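You operate a simulated robot arm through the tools that you are given. There is no shell and no other tool.

Carry out the task below with a simulated robot arm. There is one attempt and no reset: what you move stays moved.

TASK
Set the controls near the middle of the drawer bench. At the end: the grey call button is switched on; the green call button is switched on; the blue call button is switched on; the store dial is turned to frozen; whatever was shut is shut again. Leave all else as you found it, and nothing knocked over.

Only the result counts: the job must be done as asked and must still hold three seconds after the hand-in. Knocking over, shifting, dropping, spilling or breaking anything else fails it.

THE ROBOT
A 6-joint arm with a two-finger parallel gripper, fixed in place. Base frame: the origin is at the foot of the arm, x ahead of it, y to its left, z up; the work surface is at about z = 0. Units: m, rad, N and s.
With the tool pointing down near the work surface it reaches from about 0.24 to 0.58 m from the base axis. Its first joint turns from -2.897 to 2.897 rad. Payload 1.5 kg.
The tool frame sits at the grasp point between the pads (the TCP): z along the fingers, y along the line on which they close. The tips reach 0.03 m beyond it. The gripper opens to 0.08 m. The fingers are 0.017 m wide and 0.012 m thick; the gripper's body (0.04 by 0.082 m) begins 0.08 m behind the TCP.
Orientation is told as [roll, pitch, yaw] about the base's x, y, z axes, in that order, counted from this pose: with the fingers straight down and closing along the base's y, the tool's x points along the base's -x, its y along +y and its z along -z.

THE INTERFACE
- The arm moves only by the tool drive_tool. Its arguments are lists of equal length, an entry for each row: "delta_pos": the shift along the tool's x, y, z in mm, a list of three; "turn": the turn, a rotation vector about the tool's x, y, z in rad, a list of three; "jaw": the opening in per cent of the stroke, from 0 (shut) to 100 (fully open). In form: {"delta_pos": [[x, y, z], ...], "turn": [[wx, wy, wz], ...], "jaw": [jaw, ...]}. A call has 1 to 20 rows; each row is the pose to reach, as a shift and turn from the pose commanded when the call began, along the tool's axes at that moment. Each row takes 0.2 s and may step no farther than 0.05 m and 0.15 rad from the row before; otherwise, or with a gripper value out of range, the whole call is refused. Where a pose cannot be reached the arm comes as near as it can. A force on the tool above 40 N (or 10 N above the force at the start of the call, whichever is more), or a blocked arm, ends the call early, and 0.2 s more pass. The fingers move at their own pace (about 0.072 m/s each) and stop on an object; they squeeze with about 32 N. The grip force told is the motor's: it shows also when the fingers shut on nothing. Time passes only in rows, and 0.2 s behind the last, so rows that repeat a pose let the fingers close. The reply holds the time, the measured pose of the TCP, the force on the tool along the base axes, the opening and the grip force, in the units named above and with some noise, with the torque about the TCP (base axes, N m) and any sound that the robot's microphone picked up.
- Cameras (640 x 400 px; columns grow to the right, rows downward): "scene" is fixed at [0.2241, -0.6501, 0.6227]; the picture's right is [0.88, -0.48, 0.00], its down [-0.32, -0.58, -0.75] and it looks along [0.36, 0.66, -0.66] (base axes); focal length 286 px, centre (320, 200). "wrist" rides on the gripper at [0.072, -0.007, -0.122] in the tool frame; the picture's right is [0.09, 1.00, 0.00], its down [-0.84, 0.08, -0.54] and it looks along [-0.54, 0.05, 0.84] (tool axes); focal length 238 px, centre (320, 200). There is no depth. A picture from a camera that has moved, and an enlarged one, comes with that camera's place and axes in the base frame and with its lens. The place of the scene camera against the robot may be out by one fixed shift of up to 0.012 m in any direction.
- get_image(camera): a new picture of that camera. It takes no simulated time.
- enlarge(camera, box): a new picture of the part [left, top, right, bottom] of that camera's present view, enlarged. It takes no simulated time.
- finish_job(): hands the job in; it is judged then, once.

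Places have to be worked out from the pictures, the camera data and where the tool is seen. Open the gripper and draw the arm clear of the work before you hand the job in, unless the task says otherwise.

The tools are called after "Emit:" as name(argument=value, ...) on one line, values as JSON. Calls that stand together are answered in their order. drive_tool: Moves the arm, as the interface text tells. Its arguments: {"type":"object","properties":{"delta_pos":{"type":"array","items":{"type":"array","items":{"type":"number"}}},"turn":{"type":"array","items":{"type":"array","items":{"type":"number"}}},"jaw":{"type":"array","items":{"type":"number"}}},"required":["delta_pos","turn","jaw"]} The other tools are called the same way: get_image (camera) takes a picture; enlarge (camera, box) takes an enlarged picture of a part of a camera's view; finish_job () hands the job in.

At the start:

```text
clock: 0.0
eef_pos: [0.3149, -0.1719, 0.3724]
orientation: [0.001, -0.002, 0.0]
ft_force: [1.0, -0.3, 0.3]
moment: [0.0, 0.02, 0.0]
gripper_width: 0.0799
grasp_force: 0.0
```

scene: 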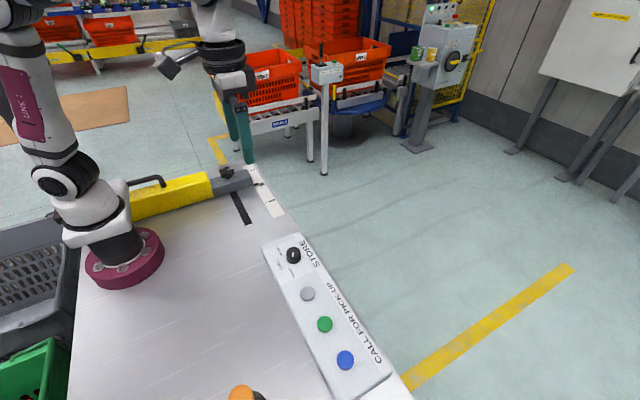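
wrist: 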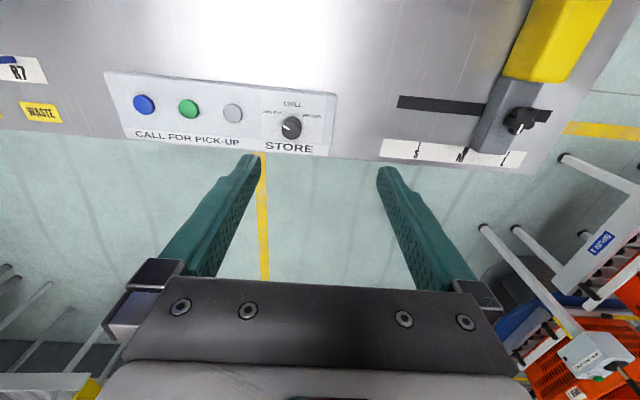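

I start with closer views of the panel in both cameras to read the dial's markings and see the buttons' state.

Emit:
enlarge(camera="wrist", box=[90, 60, 350, 170])

Emit:
enlarge(camera="scene", box=[220, 220, 420, 400])

Emit:
enlarge(camera="wrist", box=[240, 80, 350, 165])

```text
2.46 times, centred on (220, 115) of wrist
camera zoom: at [0.2427, -0.1796, 0.4949], right [-0.09, 1.0, 0.0], down [0.84, 0.08, 0.54], along [0.54, 0.05, -0.84], focal length 587 px, centre (566, 409)
```

zoom: 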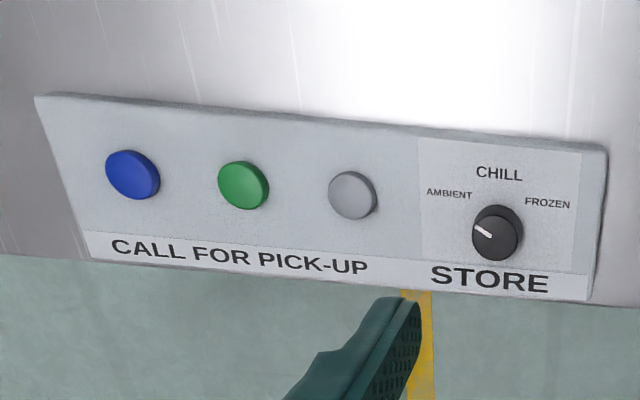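

```text
2.22 times, centred on (320, 310) of scene
camera zoom: at [0.2241, -0.6501, 0.6227], right [0.88, -0.48, 0.0], down [-0.32, -0.58, -0.75], along [0.36, 0.66, -0.66], focal length 635 px, centre (320, -44)
```

zoom: 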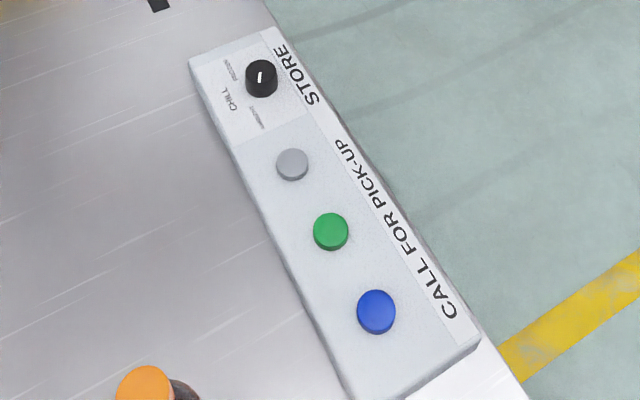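

```text
4.71 times, centred on (295, 122) of wrist
camera zoom: at [0.2427, -0.1796, 0.4949], right [-0.09, 1.0, 0.0], down [0.84, 0.08, 0.54], along [0.54, 0.05, -0.84], focal length 1122 px, centre (438, 565)
```

zoom: 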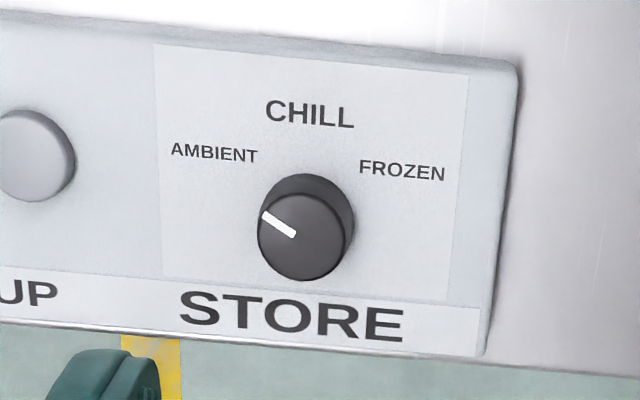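

The panel lies flat near x≈0.38, y from about -0.2 to -0.4, and the dial seems to point at AMBIENT now. I draw the tool back and sideways, staying high, so the wrist camera sees the whole panel and its surroundings.

Emit:
drive_tool(delta_pos=[[40, -35, 0], [80, -70, 0], [100, -105, 0], [100, -130, 0], [100, -130, 0]], turn=[[0, 0, 0], [0, 0, 0], [0, 0, 0], [0, 0, 0], [0, 0, 0]], jaw=[100, 100, 100, 100, 100])

Emit:
get_image(camera="wrist")

Emit:
get_image(camera="scene")

```text
refused: row 1 steps farther than a row can; nothing moved
```

```text
taken
camera wrist: at [0.2427, -0.1796, 0.4949], right [-0.09, 1.0, 0.0], down [0.84, 0.08, 0.54], along [0.54, 0.05, -0.84], focal length 238 px, centre (320, 200)
```

wrist: 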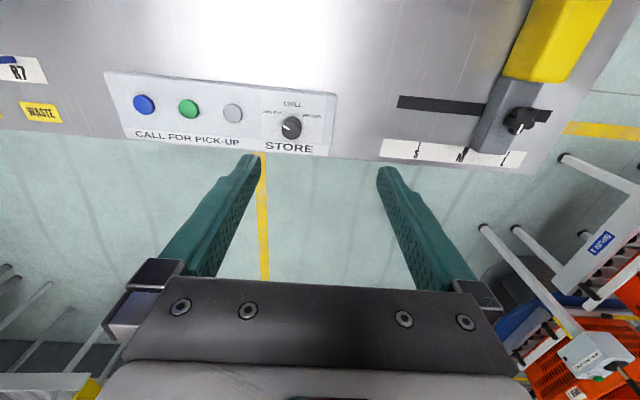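

```text
taken
```

scene: 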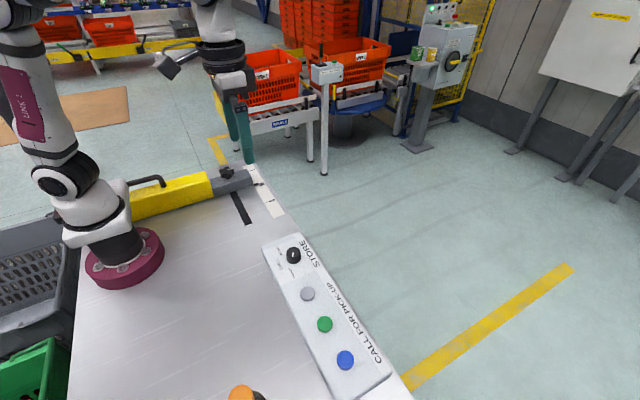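

The first row was too long, so nothing moved. I repeat the move with smaller steps.

Emit:
drive_tool(delta_pos=[[25, -33, 0], [50, -65, 0], [75, -98, 0], [100, -130, 0], [100, -130, 0]], turn=[[0, 0, 0], [0, 0, 0], [0, 0, 0], [0, 0, 0], [0, 0, 0]], jaw=[100, 100, 100, 100, 100])

Emit:
get_image(camera="wrist")

Emit:
get_image(camera="scene")

```text
clock: 1.2
eef_pos: [0.2163, -0.3026, 0.3719]
orientation: [0.0, -0.002, -0.001]
ft_force: [0.0, 0.3, -0.6]
moment: [0.01, 0.01, 0.01]
gripper_width: 0.0799
grasp_force: 0.1
```

```text
taken
camera wrist: at [0.1437, -0.3102, 0.495], right [-0.09, 1.0, 0.0], down [0.84, 0.08, 0.54], along [0.54, 0.05, -0.84], focal length 238 px, centre (320, 200)
```

wrist: 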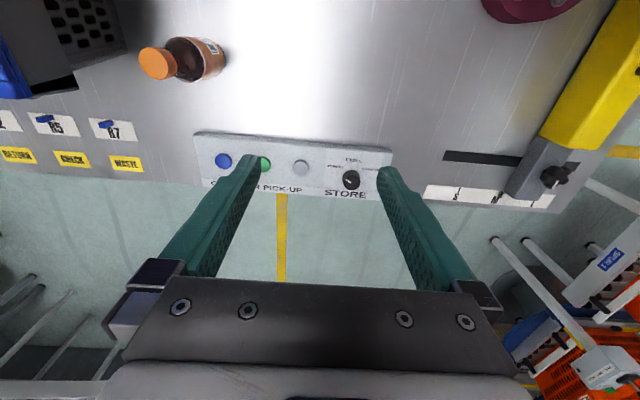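

```text
taken
```

scene: 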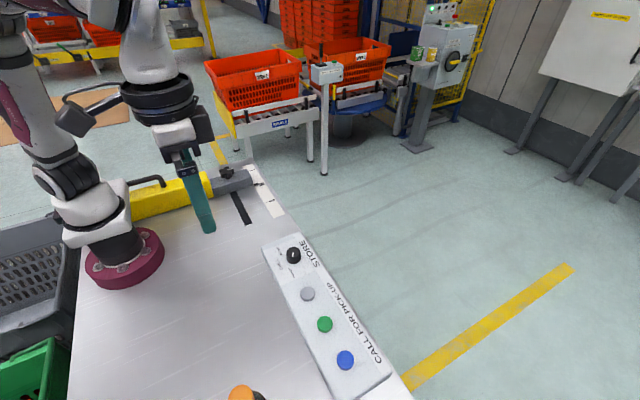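

There are no lids over the panel; the dial top triangulates to about (0.375, -0.223, 0.047) and the buttons to x≈0.359, y≈-0.333, -0.412 and -0.492. I lower the camera nearer to the panel for a finer look at heights and button states.

Emit:
drive_tool(delta_pos=[[-24, -12, 30], [-48, -24, 60], [-72, -36, 90], [-95, -48, 122], [-95, -48, 122]], turn=[[0, 0, 0], [0, 0, 0], [0, 0, 0], [0, 0, 0], [0, 0, 0]], jaw=[100, 100, 100, 100, 100])

Emit:
get_image(camera="wrist")

Emit:
enlarge(camera="wrist", box=[100, 20, 350, 176])

Emit:
get_image(camera="scene")

```text
clock: 2.4
eef_pos: [0.3129, -0.3509, 0.2508]
orientation: [-0.001, -0.002, -0.001]
ft_force: [0.6, -1.2, -0.6]
moment: [0.0, 0.01, 0.04]
gripper_width: 0.0798
grasp_force: 0.1
```

```text
taken
camera wrist: at [0.2403, -0.3585, 0.3733], right [-0.09, 1.0, 0.0], down [0.84, 0.08, 0.54], along [0.54, 0.05, -0.84], focal length 238 px, centre (320, 200)
```

wrist: 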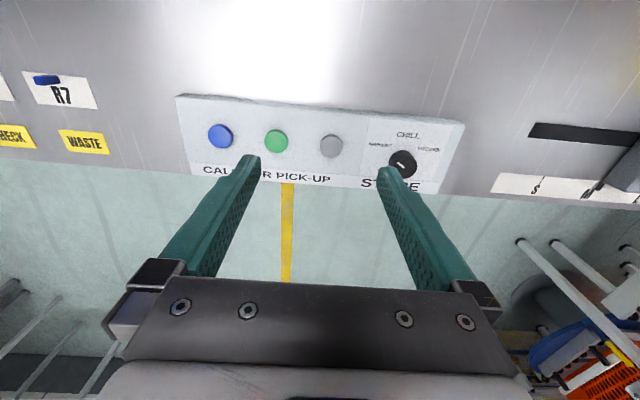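

```text
2.56 times, centred on (225, 98) of wrist
camera zoom: at [0.2403, -0.3585, 0.3733], right [-0.09, 1.0, 0.0], down [0.84, 0.08, 0.54], along [0.54, 0.05, -0.84], focal length 610 px, centre (563, 461)
```

zoom: 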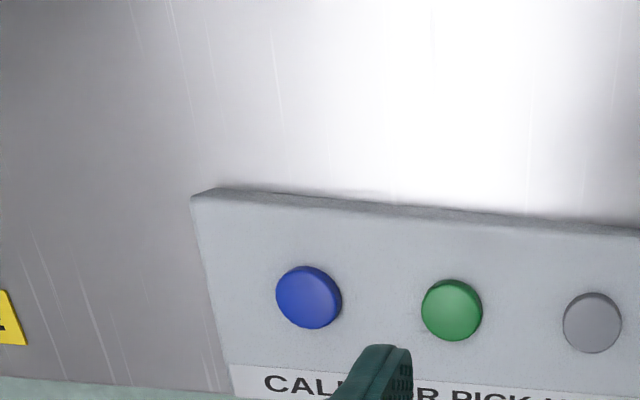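

```text
taken
```

scene: 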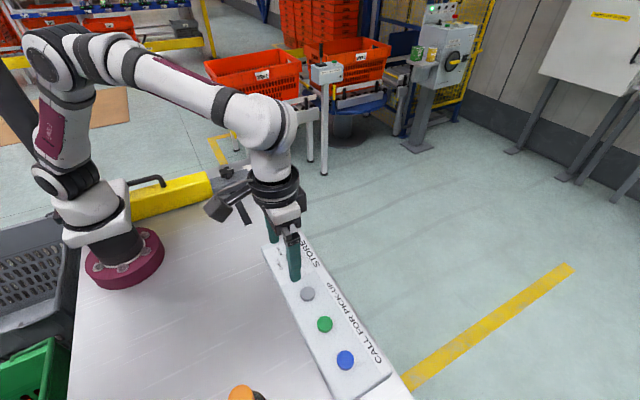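

The buttons' tops are near z≈0.04: grey (0.360, -0.331), green (0.360, -0.411), blue (0.359, -0.490). I close the gripper and hover above the grey button at a safe height.

Emit:
drive_tool(delta_pos=[[-16, 7, 35], [-32, 14, 70], [-47, 20, 105], [-47, 20, 130], [-47, 20, 130], [-47, 20, 130]], turn=[[0, 0, 0], [0, 0, 0], [0, 0, 0], [0, 0, 0], [0, 0, 0], [0, 0, 0]], jaw=[0, 0, 0, 0, 0, 0])

Emit:
get_image(camera="wrist")

Emit:
enlarge(camera="scene", box=[220, 220, 420, 400])

```text
clock: 3.8
eef_pos: [0.3616, -0.3324, 0.1198]
orientation: [0.0, -0.002, 0.0]
ft_force: [0.2, -0.7, 0.5]
moment: [0.0, 0.02, 0.0]
gripper_width: 0.0
grasp_force: 21.2
```

```text
taken
camera wrist: at [0.288, -0.3395, 0.2429], right [-0.09, 1.0, 0.0], down [0.84, 0.08, 0.54], along [0.54, 0.05, -0.84], focal length 238 px, centre (320, 200)
```

wrist: 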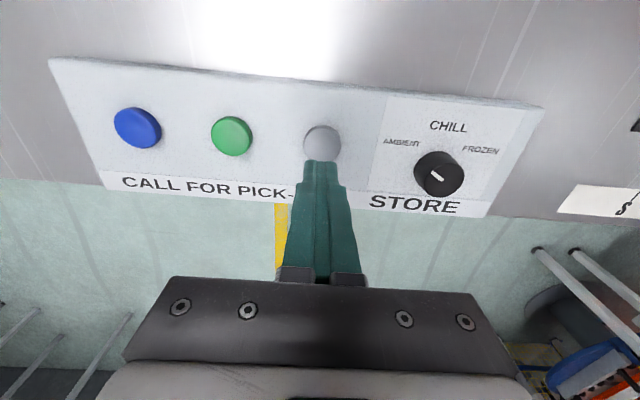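

```text
2.22 times, centred on (320, 310) of scene
camera zoom: at [0.2241, -0.6501, 0.6227], right [0.88, -0.48, 0.0], down [-0.32, -0.58, -0.75], along [0.36, 0.66, -0.66], focal length 635 px, centre (320, -44)
```

zoom: 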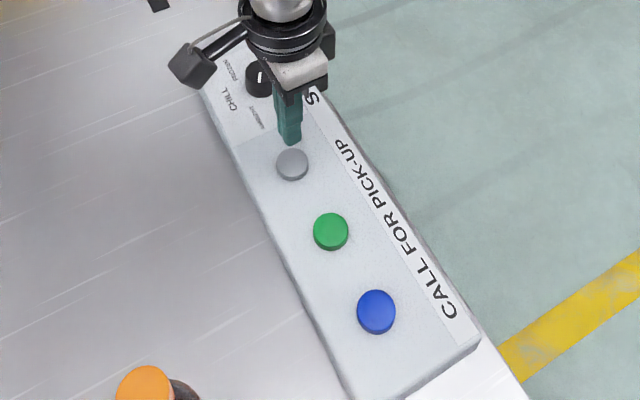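

The grey button's centre reads (0.358, -0.331) and the closed tips are right above it, about 5 cm up. I descend to near contact in small steps, watching force and sound.

Emit:
drive_tool(delta_pos=[[1.5, 1, 20], [1.5, 1, 36], [1.5, 1, 40], [1.5, 1, 42], [1.5, 1, 44], [1.5, 1, 45], [1.5, 1, 46], [1.5, 1, 47], [1.5, 1, 48]], turn=[[0, 0, 0], [0, 0, 0], [0, 0, 0], [0, 0, 0], [0, 0, 0], [0, 0, 0], [0, 0, 0], [0, 0, 0], [0, 0, 0]], jaw=[0, 0, 0, 0, 0, 0, 0, 0, 0])

Emit:
get_image(camera="wrist")

Emit:
enlarge(camera="scene", box=[220, 220, 420, 400])

```text
clock: 5.8
eef_pos: [0.3557, -0.3287, 0.0716]
orientation: [-0.001, -0.002, -0.001]
ft_force: [0.7, 0.7, -0.1]
moment: [0.01, 0.01, -0.01]
gripper_width: 0.0
grasp_force: 21.3
```

```text
taken
camera wrist: at [0.2832, -0.3367, 0.1949], right [-0.09, 1.0, 0.0], down [0.84, 0.08, 0.54], along [0.54, 0.05, -0.84], focal length 238 px, centre (320, 200)
```

wrist: 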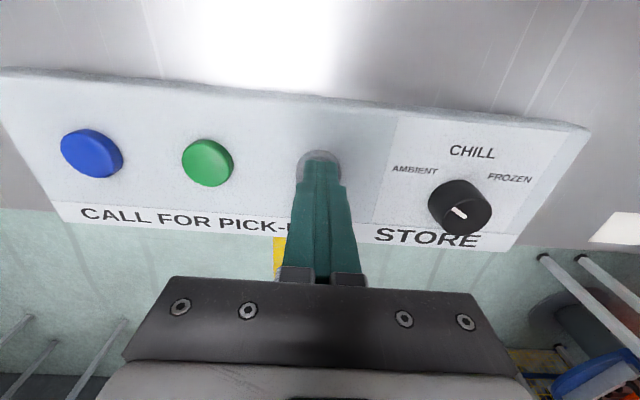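

```text
2.22 times, centred on (320, 310) of scene
camera zoom: at [0.2241, -0.6501, 0.6227], right [0.88, -0.48, 0.0], down [-0.32, -0.58, -0.75], along [0.36, 0.66, -0.66], focal length 635 px, centre (320, -44)
```

zoom: 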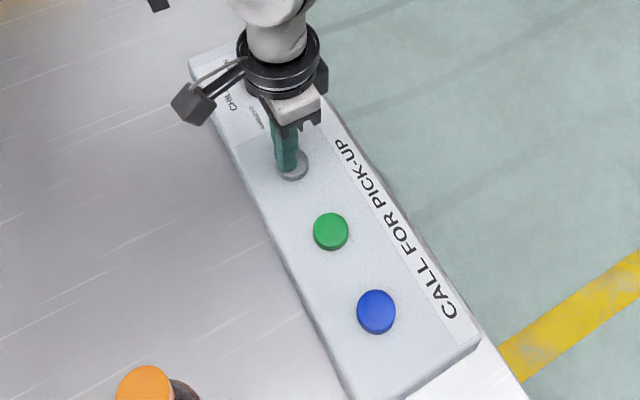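

No contact force yet with the tips at z≈0.042, a few mm off centre. I recentre slightly and keep going down in 1 mm steps.

Emit:
drive_tool(delta_pos=[[-2.5, -2.5, 0], [-2.5, -2.5, 1], [-2.5, -2.5, 2], [-2.5, -2.5, 3], [-2.5, -2.5, 4]], turn=[[0, 0, 0], [0, 0, 0], [0, 0, 0], [0, 0, 0], [0, 0, 0]], jaw=[0, 0, 0, 0, 0])

Emit:
enlarge(camera="wrist", box=[160, 100, 420, 262])

```text
clock: 7.0
eef_pos: [0.3579, -0.3331, 0.068]
orientation: [0.0, -0.003, -0.001]
ft_force: [1.1, 0.7, 2.5]
moment: [0.02, -0.05, 0.01]
gripper_width: 0.0
grasp_force: 21.0
heard: click, click
```

```text
2.46 times, centred on (290, 181) of wrist
camera zoom: at [0.2855, -0.3399, 0.1911], right [-0.09, 1.0, 0.0], down [0.84, 0.08, 0.54], along [0.54, 0.05, -0.84], focal length 587 px, centre (394, 247)
```

zoom: 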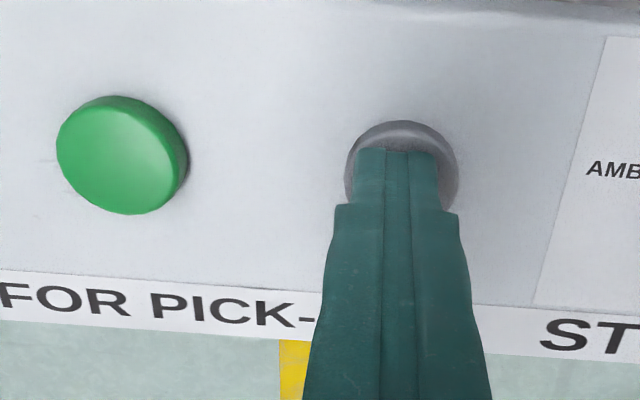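

Two clicks were heard at only about 2.5 N, so the button may have moved twice. I lift off straight up and look at its state.

Emit:
drive_tool(delta_pos=[[0, 0, -10], [0, 0, -30], [0, 0, -50]], turn=[[0, 0, 0], [0, 0, 0], [0, 0, 0]], jaw=[0, 0, 0])

Emit:
get_image(camera="wrist")

Emit:
enlarge(camera="wrist", box=[100, 80, 380, 255])

Emit:
enlarge(camera="scene", box=[270, 260, 380, 380])

```text
clock: 7.8
eef_pos: [0.3577, -0.3306, 0.1206]
orientation: [0.001, 0.001, -0.001]
ft_force: [0.1, -0.7, -0.3]
moment: [0.03, -0.01, 0.03]
gripper_width: 0.0001
grasp_force: 21.9
```

```text
taken
camera wrist: at [0.2851, -0.3384, 0.2428], right [-0.09, 1.0, 0.0], down [0.84, 0.08, 0.54], along [0.54, 0.05, -0.84], focal length 238 px, centre (320, 200)
```

wrist: 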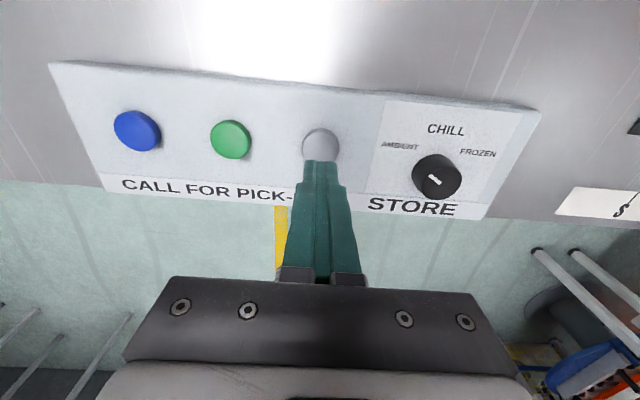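

```text
2.29 times, centred on (240, 168) of wrist
camera zoom: at [0.2851, -0.3384, 0.2428], right [-0.09, 1.0, 0.0], down [0.84, 0.08, 0.54], along [0.54, 0.05, -0.84], focal length 545 px, centre (503, 274)
```

zoom: 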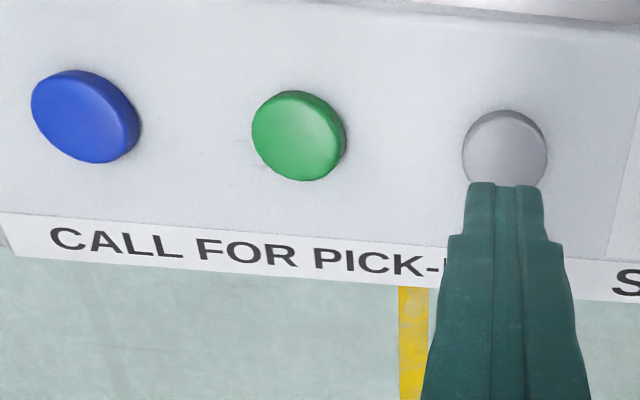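

```text
3.33 times, centred on (325, 320) of scene
camera zoom: at [0.2241, -0.6501, 0.6227], right [0.88, -0.48, 0.0], down [-0.32, -0.58, -0.75], along [0.36, 0.66, -0.66], focal length 953 px, centre (303, -200)
```

zoom: 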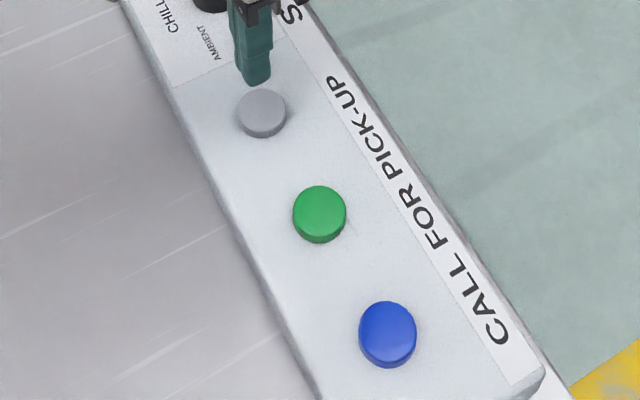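

The state isn't obvious from this view. I take the same scene crop as at the start to compare the grey button before and after.

Emit:
enlarge(camera="scene", box=[220, 220, 420, 400])

Emit:
enlarge(camera="scene", box=[290, 275, 340, 340])

Emit:
enlarge(camera="wrist", box=[280, 110, 360, 160])

Emit:
enlarge(camera="wrist", box=[190, 110, 270, 160])

```text
2.22 times, centred on (320, 310) of scene
camera zoom: at [0.2241, -0.6501, 0.6227], right [0.88, -0.48, 0.0], down [-0.32, -0.58, -0.75], along [0.36, 0.66, -0.66], focal length 635 px, centre (320, -44)
```

zoom: 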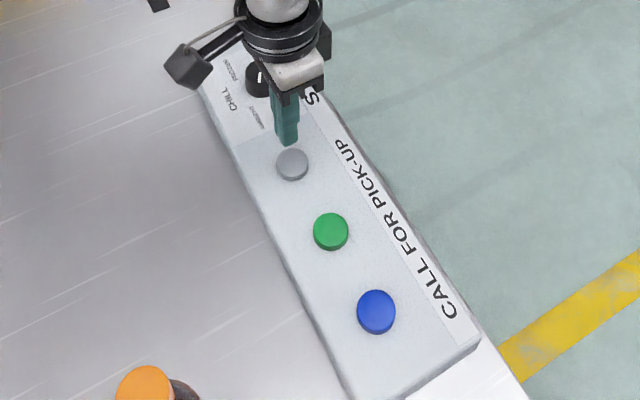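

```text
6.15 times, centred on (315, 308) of scene
camera zoom: at [0.2241, -0.6501, 0.6227], right [0.88, -0.48, 0.0], down [-0.32, -0.58, -0.75], along [0.36, 0.66, -0.66], focal length 1759 px, centre (351, -462)
```

zoom: 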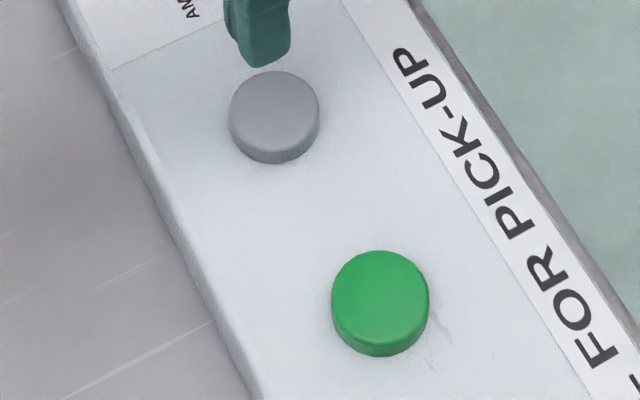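

```text
8.00 times, centred on (320, 135) of wrist
camera zoom: at [0.2851, -0.3384, 0.2428], right [-0.09, 1.0, 0.0], down [0.84, 0.08, 0.54], along [0.54, 0.05, -0.84], focal length 1907 px, centre (320, 720)
```

zoom: 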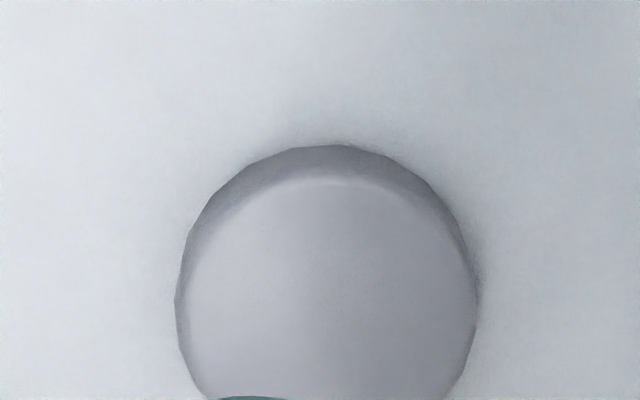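

```text
8.00 times, centred on (230, 135) of wrist
camera zoom: at [0.2851, -0.3384, 0.2428], right [-0.09, 1.0, 0.0], down [0.84, 0.08, 0.54], along [0.54, 0.05, -0.84], focal length 1907 px, centre (1040, 720)
```

zoom: 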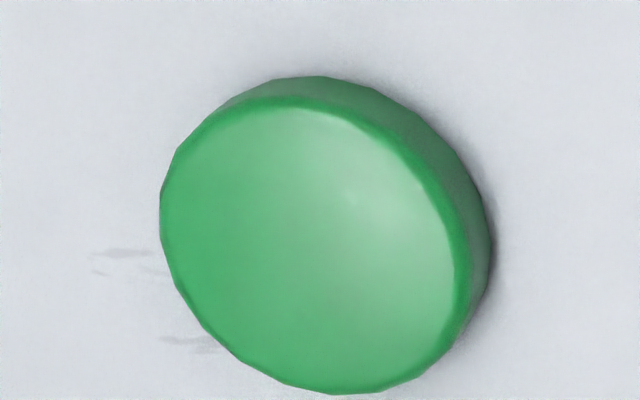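

I zoom further on each button in the scene view to compare how far each stands proud.

Emit:
enlarge(camera="scene", box=[296, 282, 320, 306])

Emit:
enlarge(camera="scene", box=[313, 312, 337, 336])

Emit:
enlarge(camera="scene", box=[333, 348, 357, 372])

```text
16.00 times, centred on (308, 294) of scene
camera zoom: at [0.2241, -0.6501, 0.6227], right [0.88, -0.48, 0.0], down [-0.32, -0.58, -0.75], along [0.36, 0.66, -0.66], focal length 4573 px, centre (512, -1304)
```

zoom: 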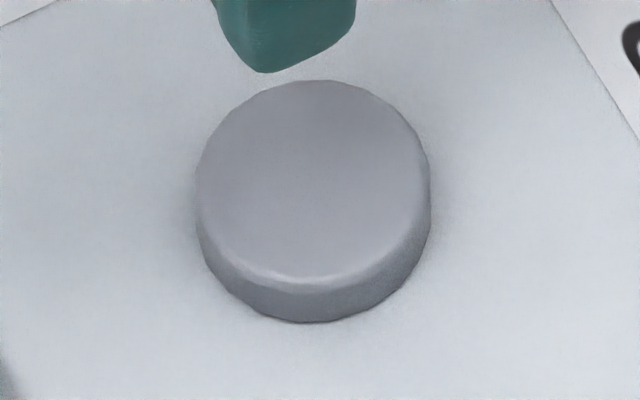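

```text
16.00 times, centred on (325, 324) of scene
camera zoom: at [0.2241, -0.6501, 0.6227], right [0.88, -0.48, 0.0], down [-0.32, -0.58, -0.75], along [0.36, 0.66, -0.66], focal length 4573 px, centre (240, -1784)
```

zoom: 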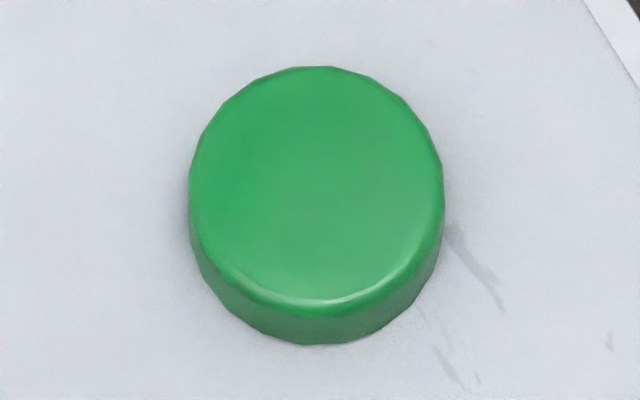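

```text
16.00 times, centred on (345, 360) of scene
camera zoom: at [0.2241, -0.6501, 0.6227], right [0.88, -0.48, 0.0], down [-0.32, -0.58, -0.75], along [0.36, 0.66, -0.66], focal length 4573 px, centre (-80, -2360)
```

zoom: 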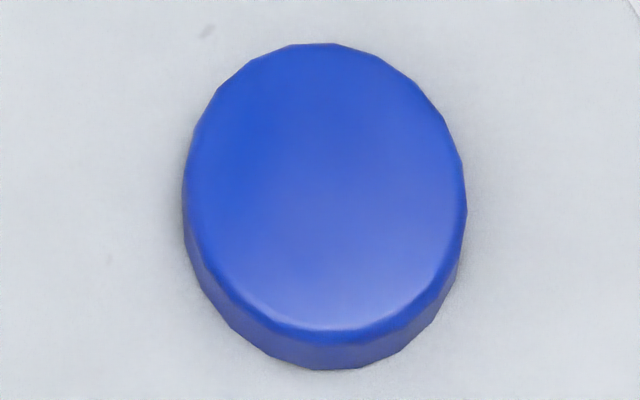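

No clear light or latch difference is visible yet, so I'll learn how the buttons behave by pressing green in very fine steps. I move over green at (0.360, -0.411) and come down to just above contact.

Emit:
drive_tool(delta_pos=[[-1, -40, 0], [-2, -80, 0], [-2, -80, 20], [-2, -80, 38], [-2, -80, 44], [-2, -80, 44]], turn=[[0, 0, 0], [0, 0, 0], [0, 0, 0], [0, 0, 0], [0, 0, 0], [0, 0, 0]], jaw=[0, 0, 0, 0, 0, 0])

Emit:
get_image(camera="wrist")

Emit:
enlarge(camera="scene", box=[296, 282, 320, 306])

```text
clock: 9.2
eef_pos: [0.3606, -0.4138, 0.0739]
orientation: [-0.001, -0.004, 0.001]
ft_force: [-0.8, -0.3, -0.5]
moment: [0.01, 0.04, -0.03]
gripper_width: 0.0
grasp_force: 21.0
```

```text
taken
camera wrist: at [0.2879, -0.4194, 0.1969], right [-0.09, 1.0, 0.0], down [0.84, 0.08, 0.54], along [0.54, 0.05, -0.84], focal length 238 px, centre (320, 200)
```

wrist: 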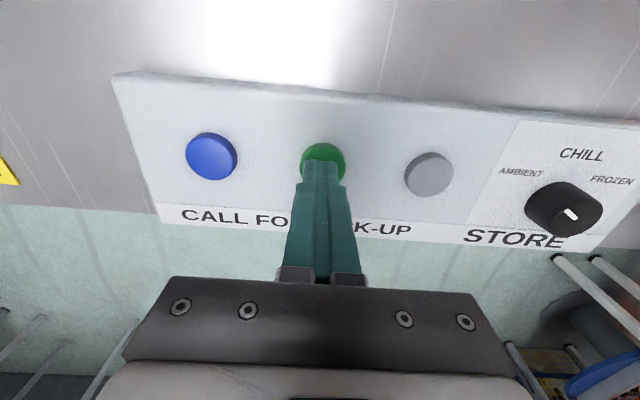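

```text
16.00 times, centred on (308, 294) of scene
camera zoom: at [0.2241, -0.6501, 0.6227], right [0.88, -0.48, 0.0], down [-0.32, -0.58, -0.75], along [0.36, 0.66, -0.66], focal length 4573 px, centre (512, -1304)
```

zoom: 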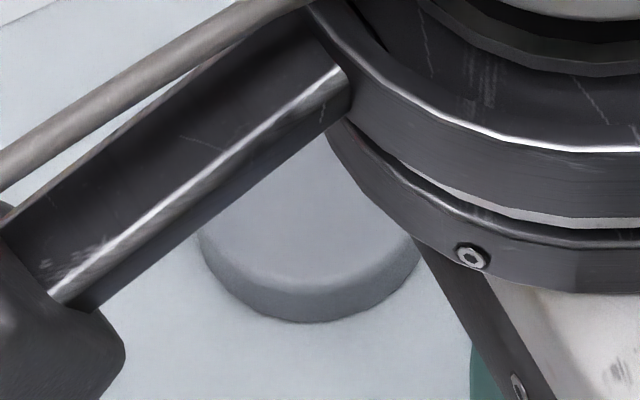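

The tips hang just above green. Before pressing, I record close views of grey and blue from this symmetric wrist position to compare their heights.

Emit:
enlarge(camera="wrist", box=[388, 150, 468, 200])

Emit:
enlarge(camera="wrist", box=[170, 130, 250, 180])

Emit:
drive_tool(delta_pos=[[0, 1, 1], [0, 1, 1.5], [0, 1, 2]], turn=[[0, 0, 0], [0, 0, 0], [0, 0, 0]], jaw=[0, 0, 0])

```text
8.00 times, centred on (428, 175) of wrist
camera zoom: at [0.2879, -0.4194, 0.1969], right [-0.09, 1.0, 0.0], down [0.84, 0.08, 0.54], along [0.54, 0.05, -0.84], focal length 1907 px, centre (-544, 400)
```

zoom: 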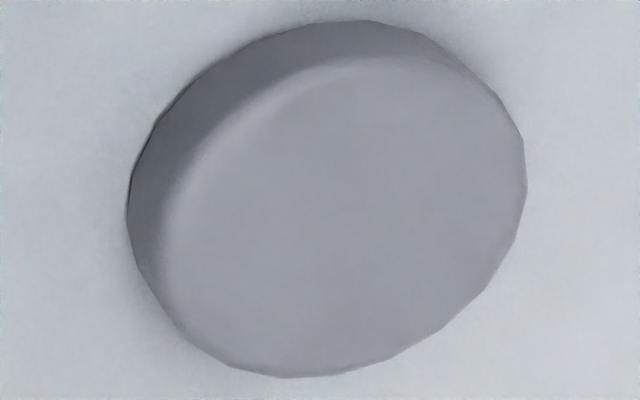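

```text
8.00 times, centred on (210, 155) of wrist
camera zoom: at [0.2879, -0.4194, 0.1969], right [-0.09, 1.0, 0.0], down [0.84, 0.08, 0.54], along [0.54, 0.05, -0.84], focal length 1907 px, centre (1200, 560)
```

zoom: 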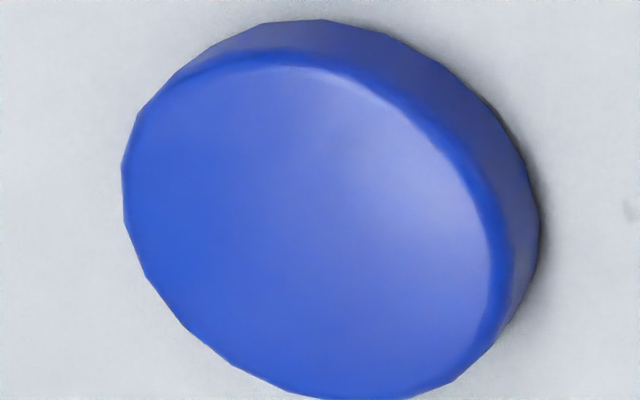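

```text
clock: 10.0
eef_pos: [0.3606, -0.4101, 0.0721]
orientation: [0.0, -0.001, 0.002]
ft_force: [0.8, -0.1, -0.7]
moment: [0.0, -0.03, 0.02]
gripper_width: 0.0
grasp_force: 21.0
```

Grey and blue look about equally tall, so heights don't reveal the state. I continue pressing green in half-millimetre steps, listening for the click.

Emit:
drive_tool(delta_pos=[[0, 0, 0.5], [0, 0, 1]], turn=[[0, 0, 0], [0, 0, 0]], jaw=[0, 0])

```text
clock: 10.6
eef_pos: [0.3605, -0.4098, 0.0705]
orientation: [0.001, -0.002, 0.0]
ft_force: [0.2, 0.1, 0.4]
moment: [-0.03, -0.03, 0.0]
gripper_width: 0.0001
grasp_force: 21.5
```

No contact yet at TCP z≈0.0705; I continue a further millimetre.

Emit:
drive_tool(delta_pos=[[0, 0, 0.5], [0, 0, 1]], turn=[[0, 0, 0], [0, 0, 0]], jaw=[0, 0])

```text
clock: 11.2
eef_pos: [0.3624, -0.4097, 0.0687]
orientation: [0.0, -0.002, 0.001]
ft_force: [-0.3, -0.5, 0.6]
moment: [-0.05, 0.0, 0.0]
gripper_width: 0.0001
grasp_force: 21.8
heard: click
```

One click at about 1 N. I stop here and lift off to see whether a release adds a second click and what the green button looks like.

Emit:
drive_tool(delta_pos=[[0, 0, -2], [0, 0, -5], [0, 0, -25], [0, 0, -50]], turn=[[0, 0, 0], [0, 0, 0], [0, 0, 0], [0, 0, 0]], jaw=[0, 0, 0, 0])

Emit:
enlarge(camera="scene", box=[313, 312, 337, 336])

Emit:
get_image(camera="wrist")

Emit:
get_image(camera="scene")

```text
clock: 12.2
eef_pos: [0.3612, -0.4121, 0.12]
orientation: [0.0, -0.001, 0.0]
ft_force: [-0.7, -0.3, 0.2]
moment: [0.01, -0.05, -0.01]
gripper_width: 0.0
grasp_force: 21.1
```

```text
16.00 times, centred on (325, 324) of scene
camera zoom: at [0.2241, -0.6501, 0.6227], right [0.88, -0.48, 0.0], down [-0.32, -0.58, -0.75], along [0.36, 0.66, -0.66], focal length 4573 px, centre (240, -1784)
```

zoom: 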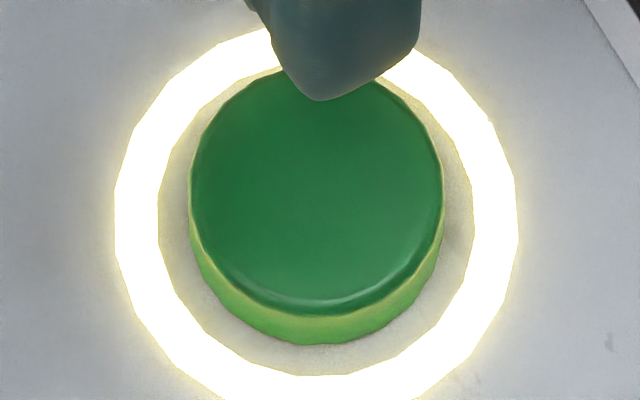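

```text
taken
camera wrist: at [0.289, -0.4197, 0.243], right [-0.09, 1.0, 0.0], down [0.84, 0.08, 0.54], along [0.54, 0.05, -0.84], focal length 238 px, centre (320, 200)
```

wrist: 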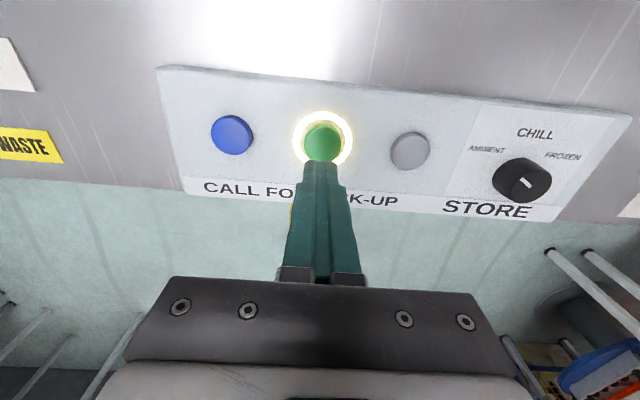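

```text
taken
```

scene: 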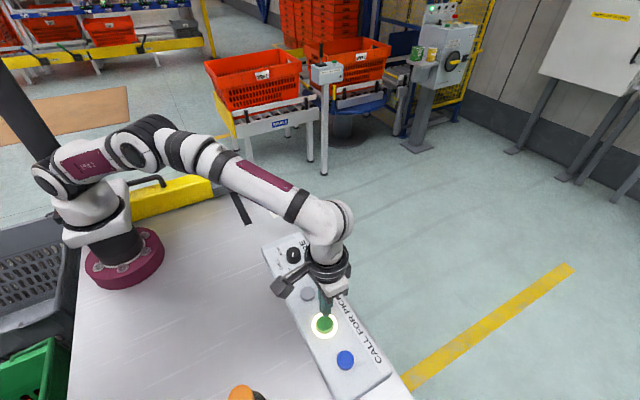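

Green now has a lit ring: it is on, and grey (two clicks) went on and off again. I go back over grey and press it once, just as finely.

Emit:
drive_tool(delta_pos=[[1, 40, 0], [2, 80, 0], [2, 80, 20], [2, 80, 38], [2, 80, 46], [2, 80, 46]], turn=[[0, 0, 0], [0, 0, 0], [0, 0, 0], [0, 0, 0], [0, 0, 0], [0, 0, 0]], jaw=[0, 0, 0, 0, 0, 0])

```text
clock: 13.6
eef_pos: [0.3577, -0.3303, 0.0745]
orientation: [0.0, -0.002, -0.001]
ft_force: [-0.4, -0.3, -1.6]
moment: [-0.03, 0.02, -0.01]
gripper_width: 0.0
grasp_force: 21.5
```

Hovering over grey with the tips about 5 mm clear of it; I lower by 3 mm, then will go in half-millimetre steps.

Emit:
drive_tool(delta_pos=[[0, -1, 1], [0, -1, 2], [0, -1, 3]], turn=[[0, 0, 0], [0, 0, 0], [0, 0, 0]], jaw=[0, 0, 0])

```text
clock: 14.4
eef_pos: [0.3576, -0.3318, 0.0713]
orientation: [-0.001, -0.001, 0.0]
ft_force: [-0.2, 0.0, 0.1]
moment: [-0.01, -0.01, -0.01]
gripper_width: 0.0
grasp_force: 21.7
```

Still no contact; next half-millimetre steps.

Emit:
drive_tool(delta_pos=[[0, 0, 0.5], [0, 0, 1]], turn=[[0, 0, 0], [0, 0, 0]], jaw=[0, 0])

```text
clock: 15.0
eef_pos: [0.3578, -0.3313, 0.0714]
orientation: [0.0, -0.004, 0.0]
ft_force: [-0.5, 0.3, 0.3]
moment: [-0.02, 0.04, 0.06]
gripper_width: 0.0003
grasp_force: 21.1
```

Still silent with the TCP at z≈0.071; another millimetre in half-millimetre steps.

Emit:
drive_tool(delta_pos=[[0, 0, 0.5], [0, 0, 1]], turn=[[0, 0, 0], [0, 0, 0]], jaw=[0, 0])

```text
clock: 15.6
eef_pos: [0.3586, -0.3315, 0.0702]
orientation: [-0.001, -0.001, 0.001]
ft_force: [-0.4, -0.8, 1.1]
moment: [0.0, 0.0, -0.01]
gripper_width: 0.0
grasp_force: 21.3
```

A slight upward force of about 1 N shows at z≈0.070; I go down half a millimetre more.

Emit:
drive_tool(delta_pos=[[0, 0, 0.5]], turn=[[0, 0, 0]], jaw=[0])

```text
clock: 16.0
eef_pos: [0.3568, -0.3322, 0.0689]
orientation: [-0.001, -0.001, 0.001]
ft_force: [-0.7, -1.6, 2.8]
moment: [0.0, 0.0, 0.0]
gripper_width: 0.0001
grasp_force: 21.6
heard: click
```

One click this time. I lift off straight up and check the lamp ring.

Emit:
drive_tool(delta_pos=[[0, 0, -3], [0, 0, -10], [0, 0, -30], [0, 0, -50]], turn=[[0, 0, 0], [0, 0, 0], [0, 0, 0], [0, 0, 0]], jaw=[0, 0, 0, 0])

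Emit:
get_image(camera="wrist")

```text
clock: 17.0
eef_pos: [0.358, -0.3319, 0.12]
orientation: [0.0, 0.0, -0.001]
ft_force: [-0.6, -0.1, -0.5]
moment: [0.02, 0.0, -0.01]
gripper_width: 0.0002
grasp_force: 21.5
```

```text
taken
camera wrist: at [0.285, -0.3384, 0.2422], right [-0.09, 1.0, 0.0], down [0.84, 0.08, 0.54], along [0.54, 0.05, -0.84], focal length 238 px, centre (320, 200)
```

wrist: 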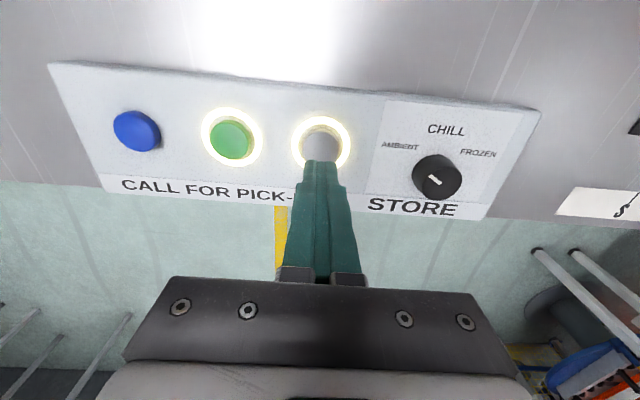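

Grey and green are both lit now. Blue at (0.359, -0.490) is about 0.61 m out, so I move over it while leaning the tool outward by 0.35 rad to gain reach, staying 6 cm above.

Emit:
drive_tool(delta_pos=[[0, -39, -10], [1, -78, -10], [1, -117, -10], [1, -156, -10], [1, -156, -10], [1, -156, -10]], turn=[[0.0705, -0.0516, 0], [0.141, -0.1032, 0], [0.2115, -0.1548, 0], [0.282, -0.2065, 0], [0.282, -0.2065, 0], [0.282, -0.2065, 0]], jaw=[0, 0, 0, 0, 0, 0])

Emit:
get_image(camera="wrist")

Emit:
get_image(camera="scene")

```text
clock: 18.4
eef_pos: [0.3591, -0.4874, 0.128]
orientation: [-0.287, -0.206, 0.029]
ft_force: [0.3, 0.3, 0.4]
moment: [-0.02, 0.0, 0.01]
gripper_width: 0.0
grasp_force: 21.2
```

```text
taken
camera wrist: at [0.2619, -0.4623, 0.2304], right [-0.06, 0.95, -0.29], down [0.71, 0.25, 0.66], along [0.7, -0.17, -0.69], focal length 238 px, centre (320, 200)
```

wrist: 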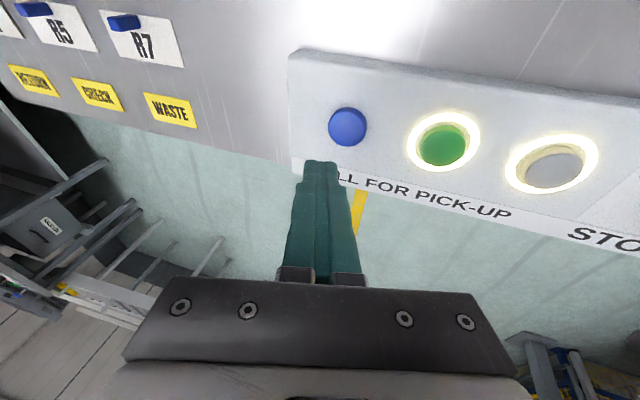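

```text
taken
```

scene: 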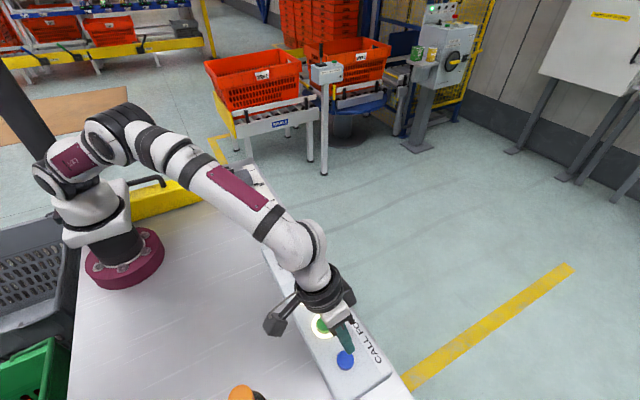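

Blue reads (0.359, -0.491) from here and the TCP is above it. I lower straight down along base z (expressed in the tilted tool axes) to just above contact.

Emit:
drive_tool(delta_pos=[[5.3, 7.2, 24.4], [8.5, 11.6, 39.4], [9.7, 13.3, 45.1], [9.7, 13.3, 45.1]], turn=[[0, 0, 0], [0, 0, 0], [0, 0, 0], [0, 0, 0]], jaw=[0, 0, 0, 0])

Emit:
get_image(camera="wrist")

Emit:
enlarge(camera="scene", box=[310, 320, 390, 390])

```text
clock: 19.4
eef_pos: [0.356, -0.4875, 0.0798]
orientation: [-0.287, -0.205, 0.03]
ft_force: [-0.3, -0.6, -0.4]
moment: [-0.02, -0.01, -0.01]
gripper_width: 0.0001
grasp_force: 21.6
```

```text
taken
camera wrist: at [0.261, -0.4625, 0.1832], right [-0.06, 0.95, -0.29], down [0.71, 0.25, 0.66], along [0.7, -0.17, -0.69], focal length 238 px, centre (320, 200)
```

wrist: 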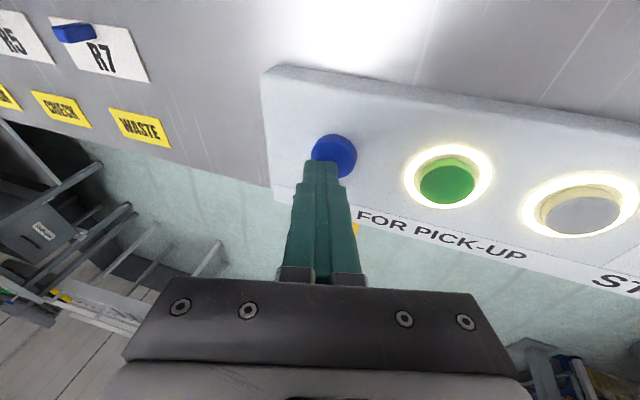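

```text
5.71 times, centred on (350, 355) of scene
camera zoom: at [0.2241, -0.6501, 0.6227], right [0.88, -0.48, 0.0], down [-0.32, -0.58, -0.75], along [0.36, 0.66, -0.66], focal length 1633 px, centre (149, -686)
```

zoom: 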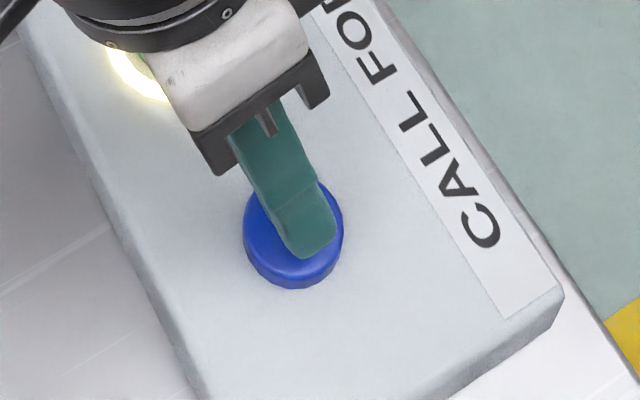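

The tips are over the blue button, roughly 1 cm above it. I go down 5 mm, then switch to fine steps.

Emit:
drive_tool(delta_pos=[[0.4, 0.55, 1.9], [0.8, 1.1, 3.75], [1.0, 1.4, 4.7]], turn=[[0, 0, 0], [0, 0, 0], [0, 0, 0]], jaw=[0, 0, 0])

```text
clock: 20.2
eef_pos: [0.3583, -0.4882, 0.0761]
orientation: [-0.287, -0.203, 0.03]
ft_force: [0.2, -0.6, 0.1]
moment: [-0.02, -0.02, 0.02]
gripper_width: 0.0
grasp_force: 20.6
```

No contact at z≈0.076; I go down another 1.5 mm in small steps.

Emit:
drive_tool(delta_pos=[[0.1, 0.14, 0.47], [0.2, 0.28, 0.94], [0.3, 0.41, 1.41]], turn=[[0, 0, 0], [0, 0, 0], [0, 0, 0]], jaw=[0, 0, 0])

```text
clock: 21.0
eef_pos: [0.3571, -0.4879, 0.0728]
orientation: [-0.287, -0.205, 0.029]
ft_force: [0.4, 0.5, 0.0]
moment: [-0.03, 0.01, 0.02]
gripper_width: 0.0001
grasp_force: 21.4
```

Still nothing at z≈0.073; half-millimetre steps now.

Emit:
drive_tool(delta_pos=[[0.1, 0.14, 0.47], [0.2, 0.28, 0.94]], turn=[[0, 0, 0], [0, 0, 0]], jaw=[0, 0])

```text
clock: 21.6
eef_pos: [0.3576, -0.4874, 0.0707]
orientation: [-0.286, -0.205, 0.03]
ft_force: [-0.9, 0.0, 0.2]
moment: [0.01, 0.01, 0.03]
gripper_width: 0.0
grasp_force: 21.4
```

No force or click at z≈0.0707; another half-millimetre step.

Emit:
drive_tool(delta_pos=[[0.1, 0.14, 0.47]], turn=[[0, 0, 0]], jaw=[0])

```text
clock: 22.0
eef_pos: [0.359, -0.488, 0.0722]
orientation: [-0.284, -0.204, 0.03]
ft_force: [0.6, 0.6, 0.5]
moment: [-0.01, 0.01, -0.02]
gripper_width: 0.0
grasp_force: 21.5
```

Nothing yet; continuing with single half-millimetre steps.

Emit:
drive_tool(delta_pos=[[0.1, 0.14, 0.47]], turn=[[0, 0, 0]], jaw=[0])

```text
clock: 22.4
eef_pos: [0.3576, -0.4885, 0.0722]
orientation: [-0.285, -0.204, 0.031]
ft_force: [-0.1, -0.2, 0.5]
moment: [0.03, -0.01, 0.01]
gripper_width: 0.0
grasp_force: 21.7
```

Still quiet with force near zero; one more half-millimetre step.

Emit:
drive_tool(delta_pos=[[0.1, 0.14, 0.47]], turn=[[0, 0, 0]], jaw=[0])

```text
clock: 22.8
eef_pos: [0.3591, -0.4866, 0.0719]
orientation: [-0.287, -0.204, 0.03]
ft_force: [0.2, -0.9, 1.1]
moment: [-0.01, -0.02, 0.03]
gripper_width: 0.0
grasp_force: 21.1
```

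A first trace of contact (about 1 N) appears; another half-millimetre step.

Emit:
drive_tool(delta_pos=[[0.1, 0.14, 0.47]], turn=[[0, 0, 0]], jaw=[0])

```text
clock: 23.2
eef_pos: [0.3586, -0.488, 0.0714]
orientation: [-0.284, -0.204, 0.03]
ft_force: [0.6, 1.8, 2.4]
moment: [0.03, -0.02, 0.0]
gripper_width: 0.0002
grasp_force: 21.7
heard: click
```

One click. I lift straight up in base z and look at the lamps.

Emit:
drive_tool(delta_pos=[[-0.6, -0.83, -2.8], [-2, -2.8, -9.4], [-6.1, -8.3, -28.2], [-12.1, -16.6, -56.3], [-12.1, -16.6, -56.3]], turn=[[0, 0, 0], [0, 0, 0], [0, 0, 0], [0, 0, 0], [0, 0, 0]], jaw=[0, 0, 0, 0, 0])

Emit:
get_image(camera="wrist")

```text
clock: 24.4
eef_pos: [0.358, -0.489, 0.1317]
orientation: [-0.287, -0.203, 0.03]
ft_force: [0.1, -0.8, 0.5]
moment: [0.01, -0.02, 0.0]
gripper_width: 0.0001
grasp_force: 21.1
```

```text
taken
camera wrist: at [0.2614, -0.4651, 0.2346], right [-0.06, 0.95, -0.29], down [0.71, 0.25, 0.66], along [0.7, -0.17, -0.69], focal length 238 px, centre (320, 200)
```

wrist: 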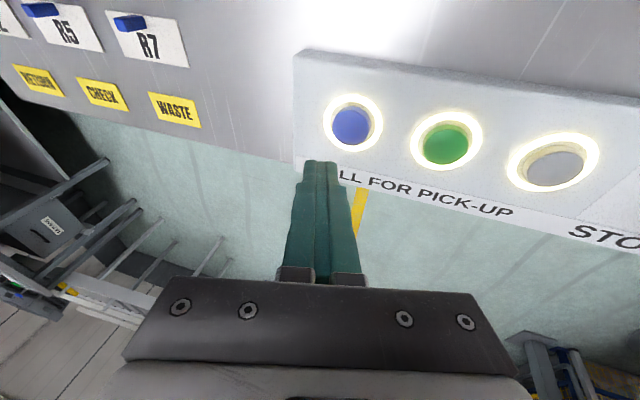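

All three buttons are lit. Now I straighten the tool, open the jaws and move over to the dial at about (0.374, -0.223), staying around z=0.15.

Emit:
drive_tool(delta_pos=[[-3.8, 35.8, -12.5], [-7.7, 71.5, -24.9], [-11.5, 107.3, -37.4], [-15.4, 143.1, -49.9], [-19.2, 178.9, -62.4], [-23.1, 214.6, -74.8], [-26.9, 250.4, -87.3], [-26.9, 250.4, -87.3]], turn=[[-0.0403, 0.0295, 0], [-0.0806, 0.059, 0], [-0.1209, 0.0885, 0], [-0.1611, 0.118, 0], [-0.2014, 0.1475, 0], [-0.2417, 0.177, 0], [-0.282, 0.2065, 0], [-0.282, 0.2065, 0]], jaw=[0, 0, 0, 50, 100, 100, 100, 100])

Emit:
get_image(camera="wrist")

Emit:
get_image(camera="scene")

```text
clock: 26.2
eef_pos: [0.3726, -0.2239, 0.1489]
orientation: [-0.001, -0.002, 0.0]
ft_force: [0.1, 0.1, 0.6]
moment: [0.0, 0.03, -0.04]
gripper_width: 0.08
grasp_force: 0.1
```

```text
taken
camera wrist: at [0.3004, -0.2309, 0.2722], right [-0.09, 1.0, 0.0], down [0.84, 0.08, 0.54], along [0.54, 0.05, -0.84], focal length 238 px, centre (320, 200)
```

wrist: 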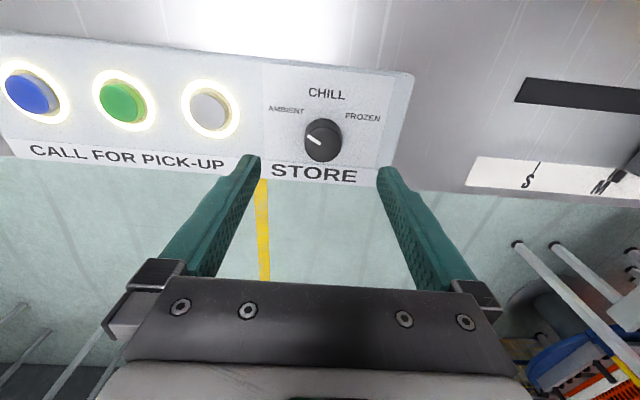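

```text
taken
```

scene: 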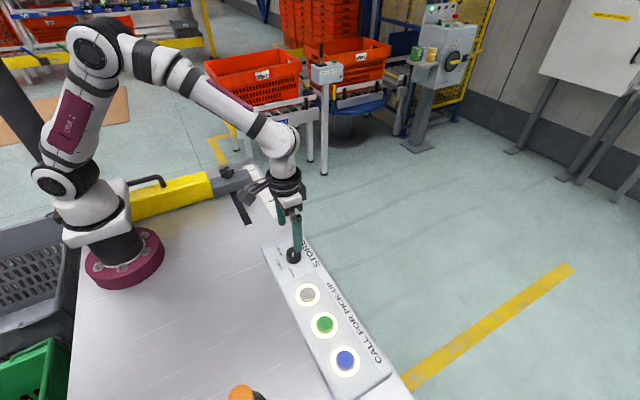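

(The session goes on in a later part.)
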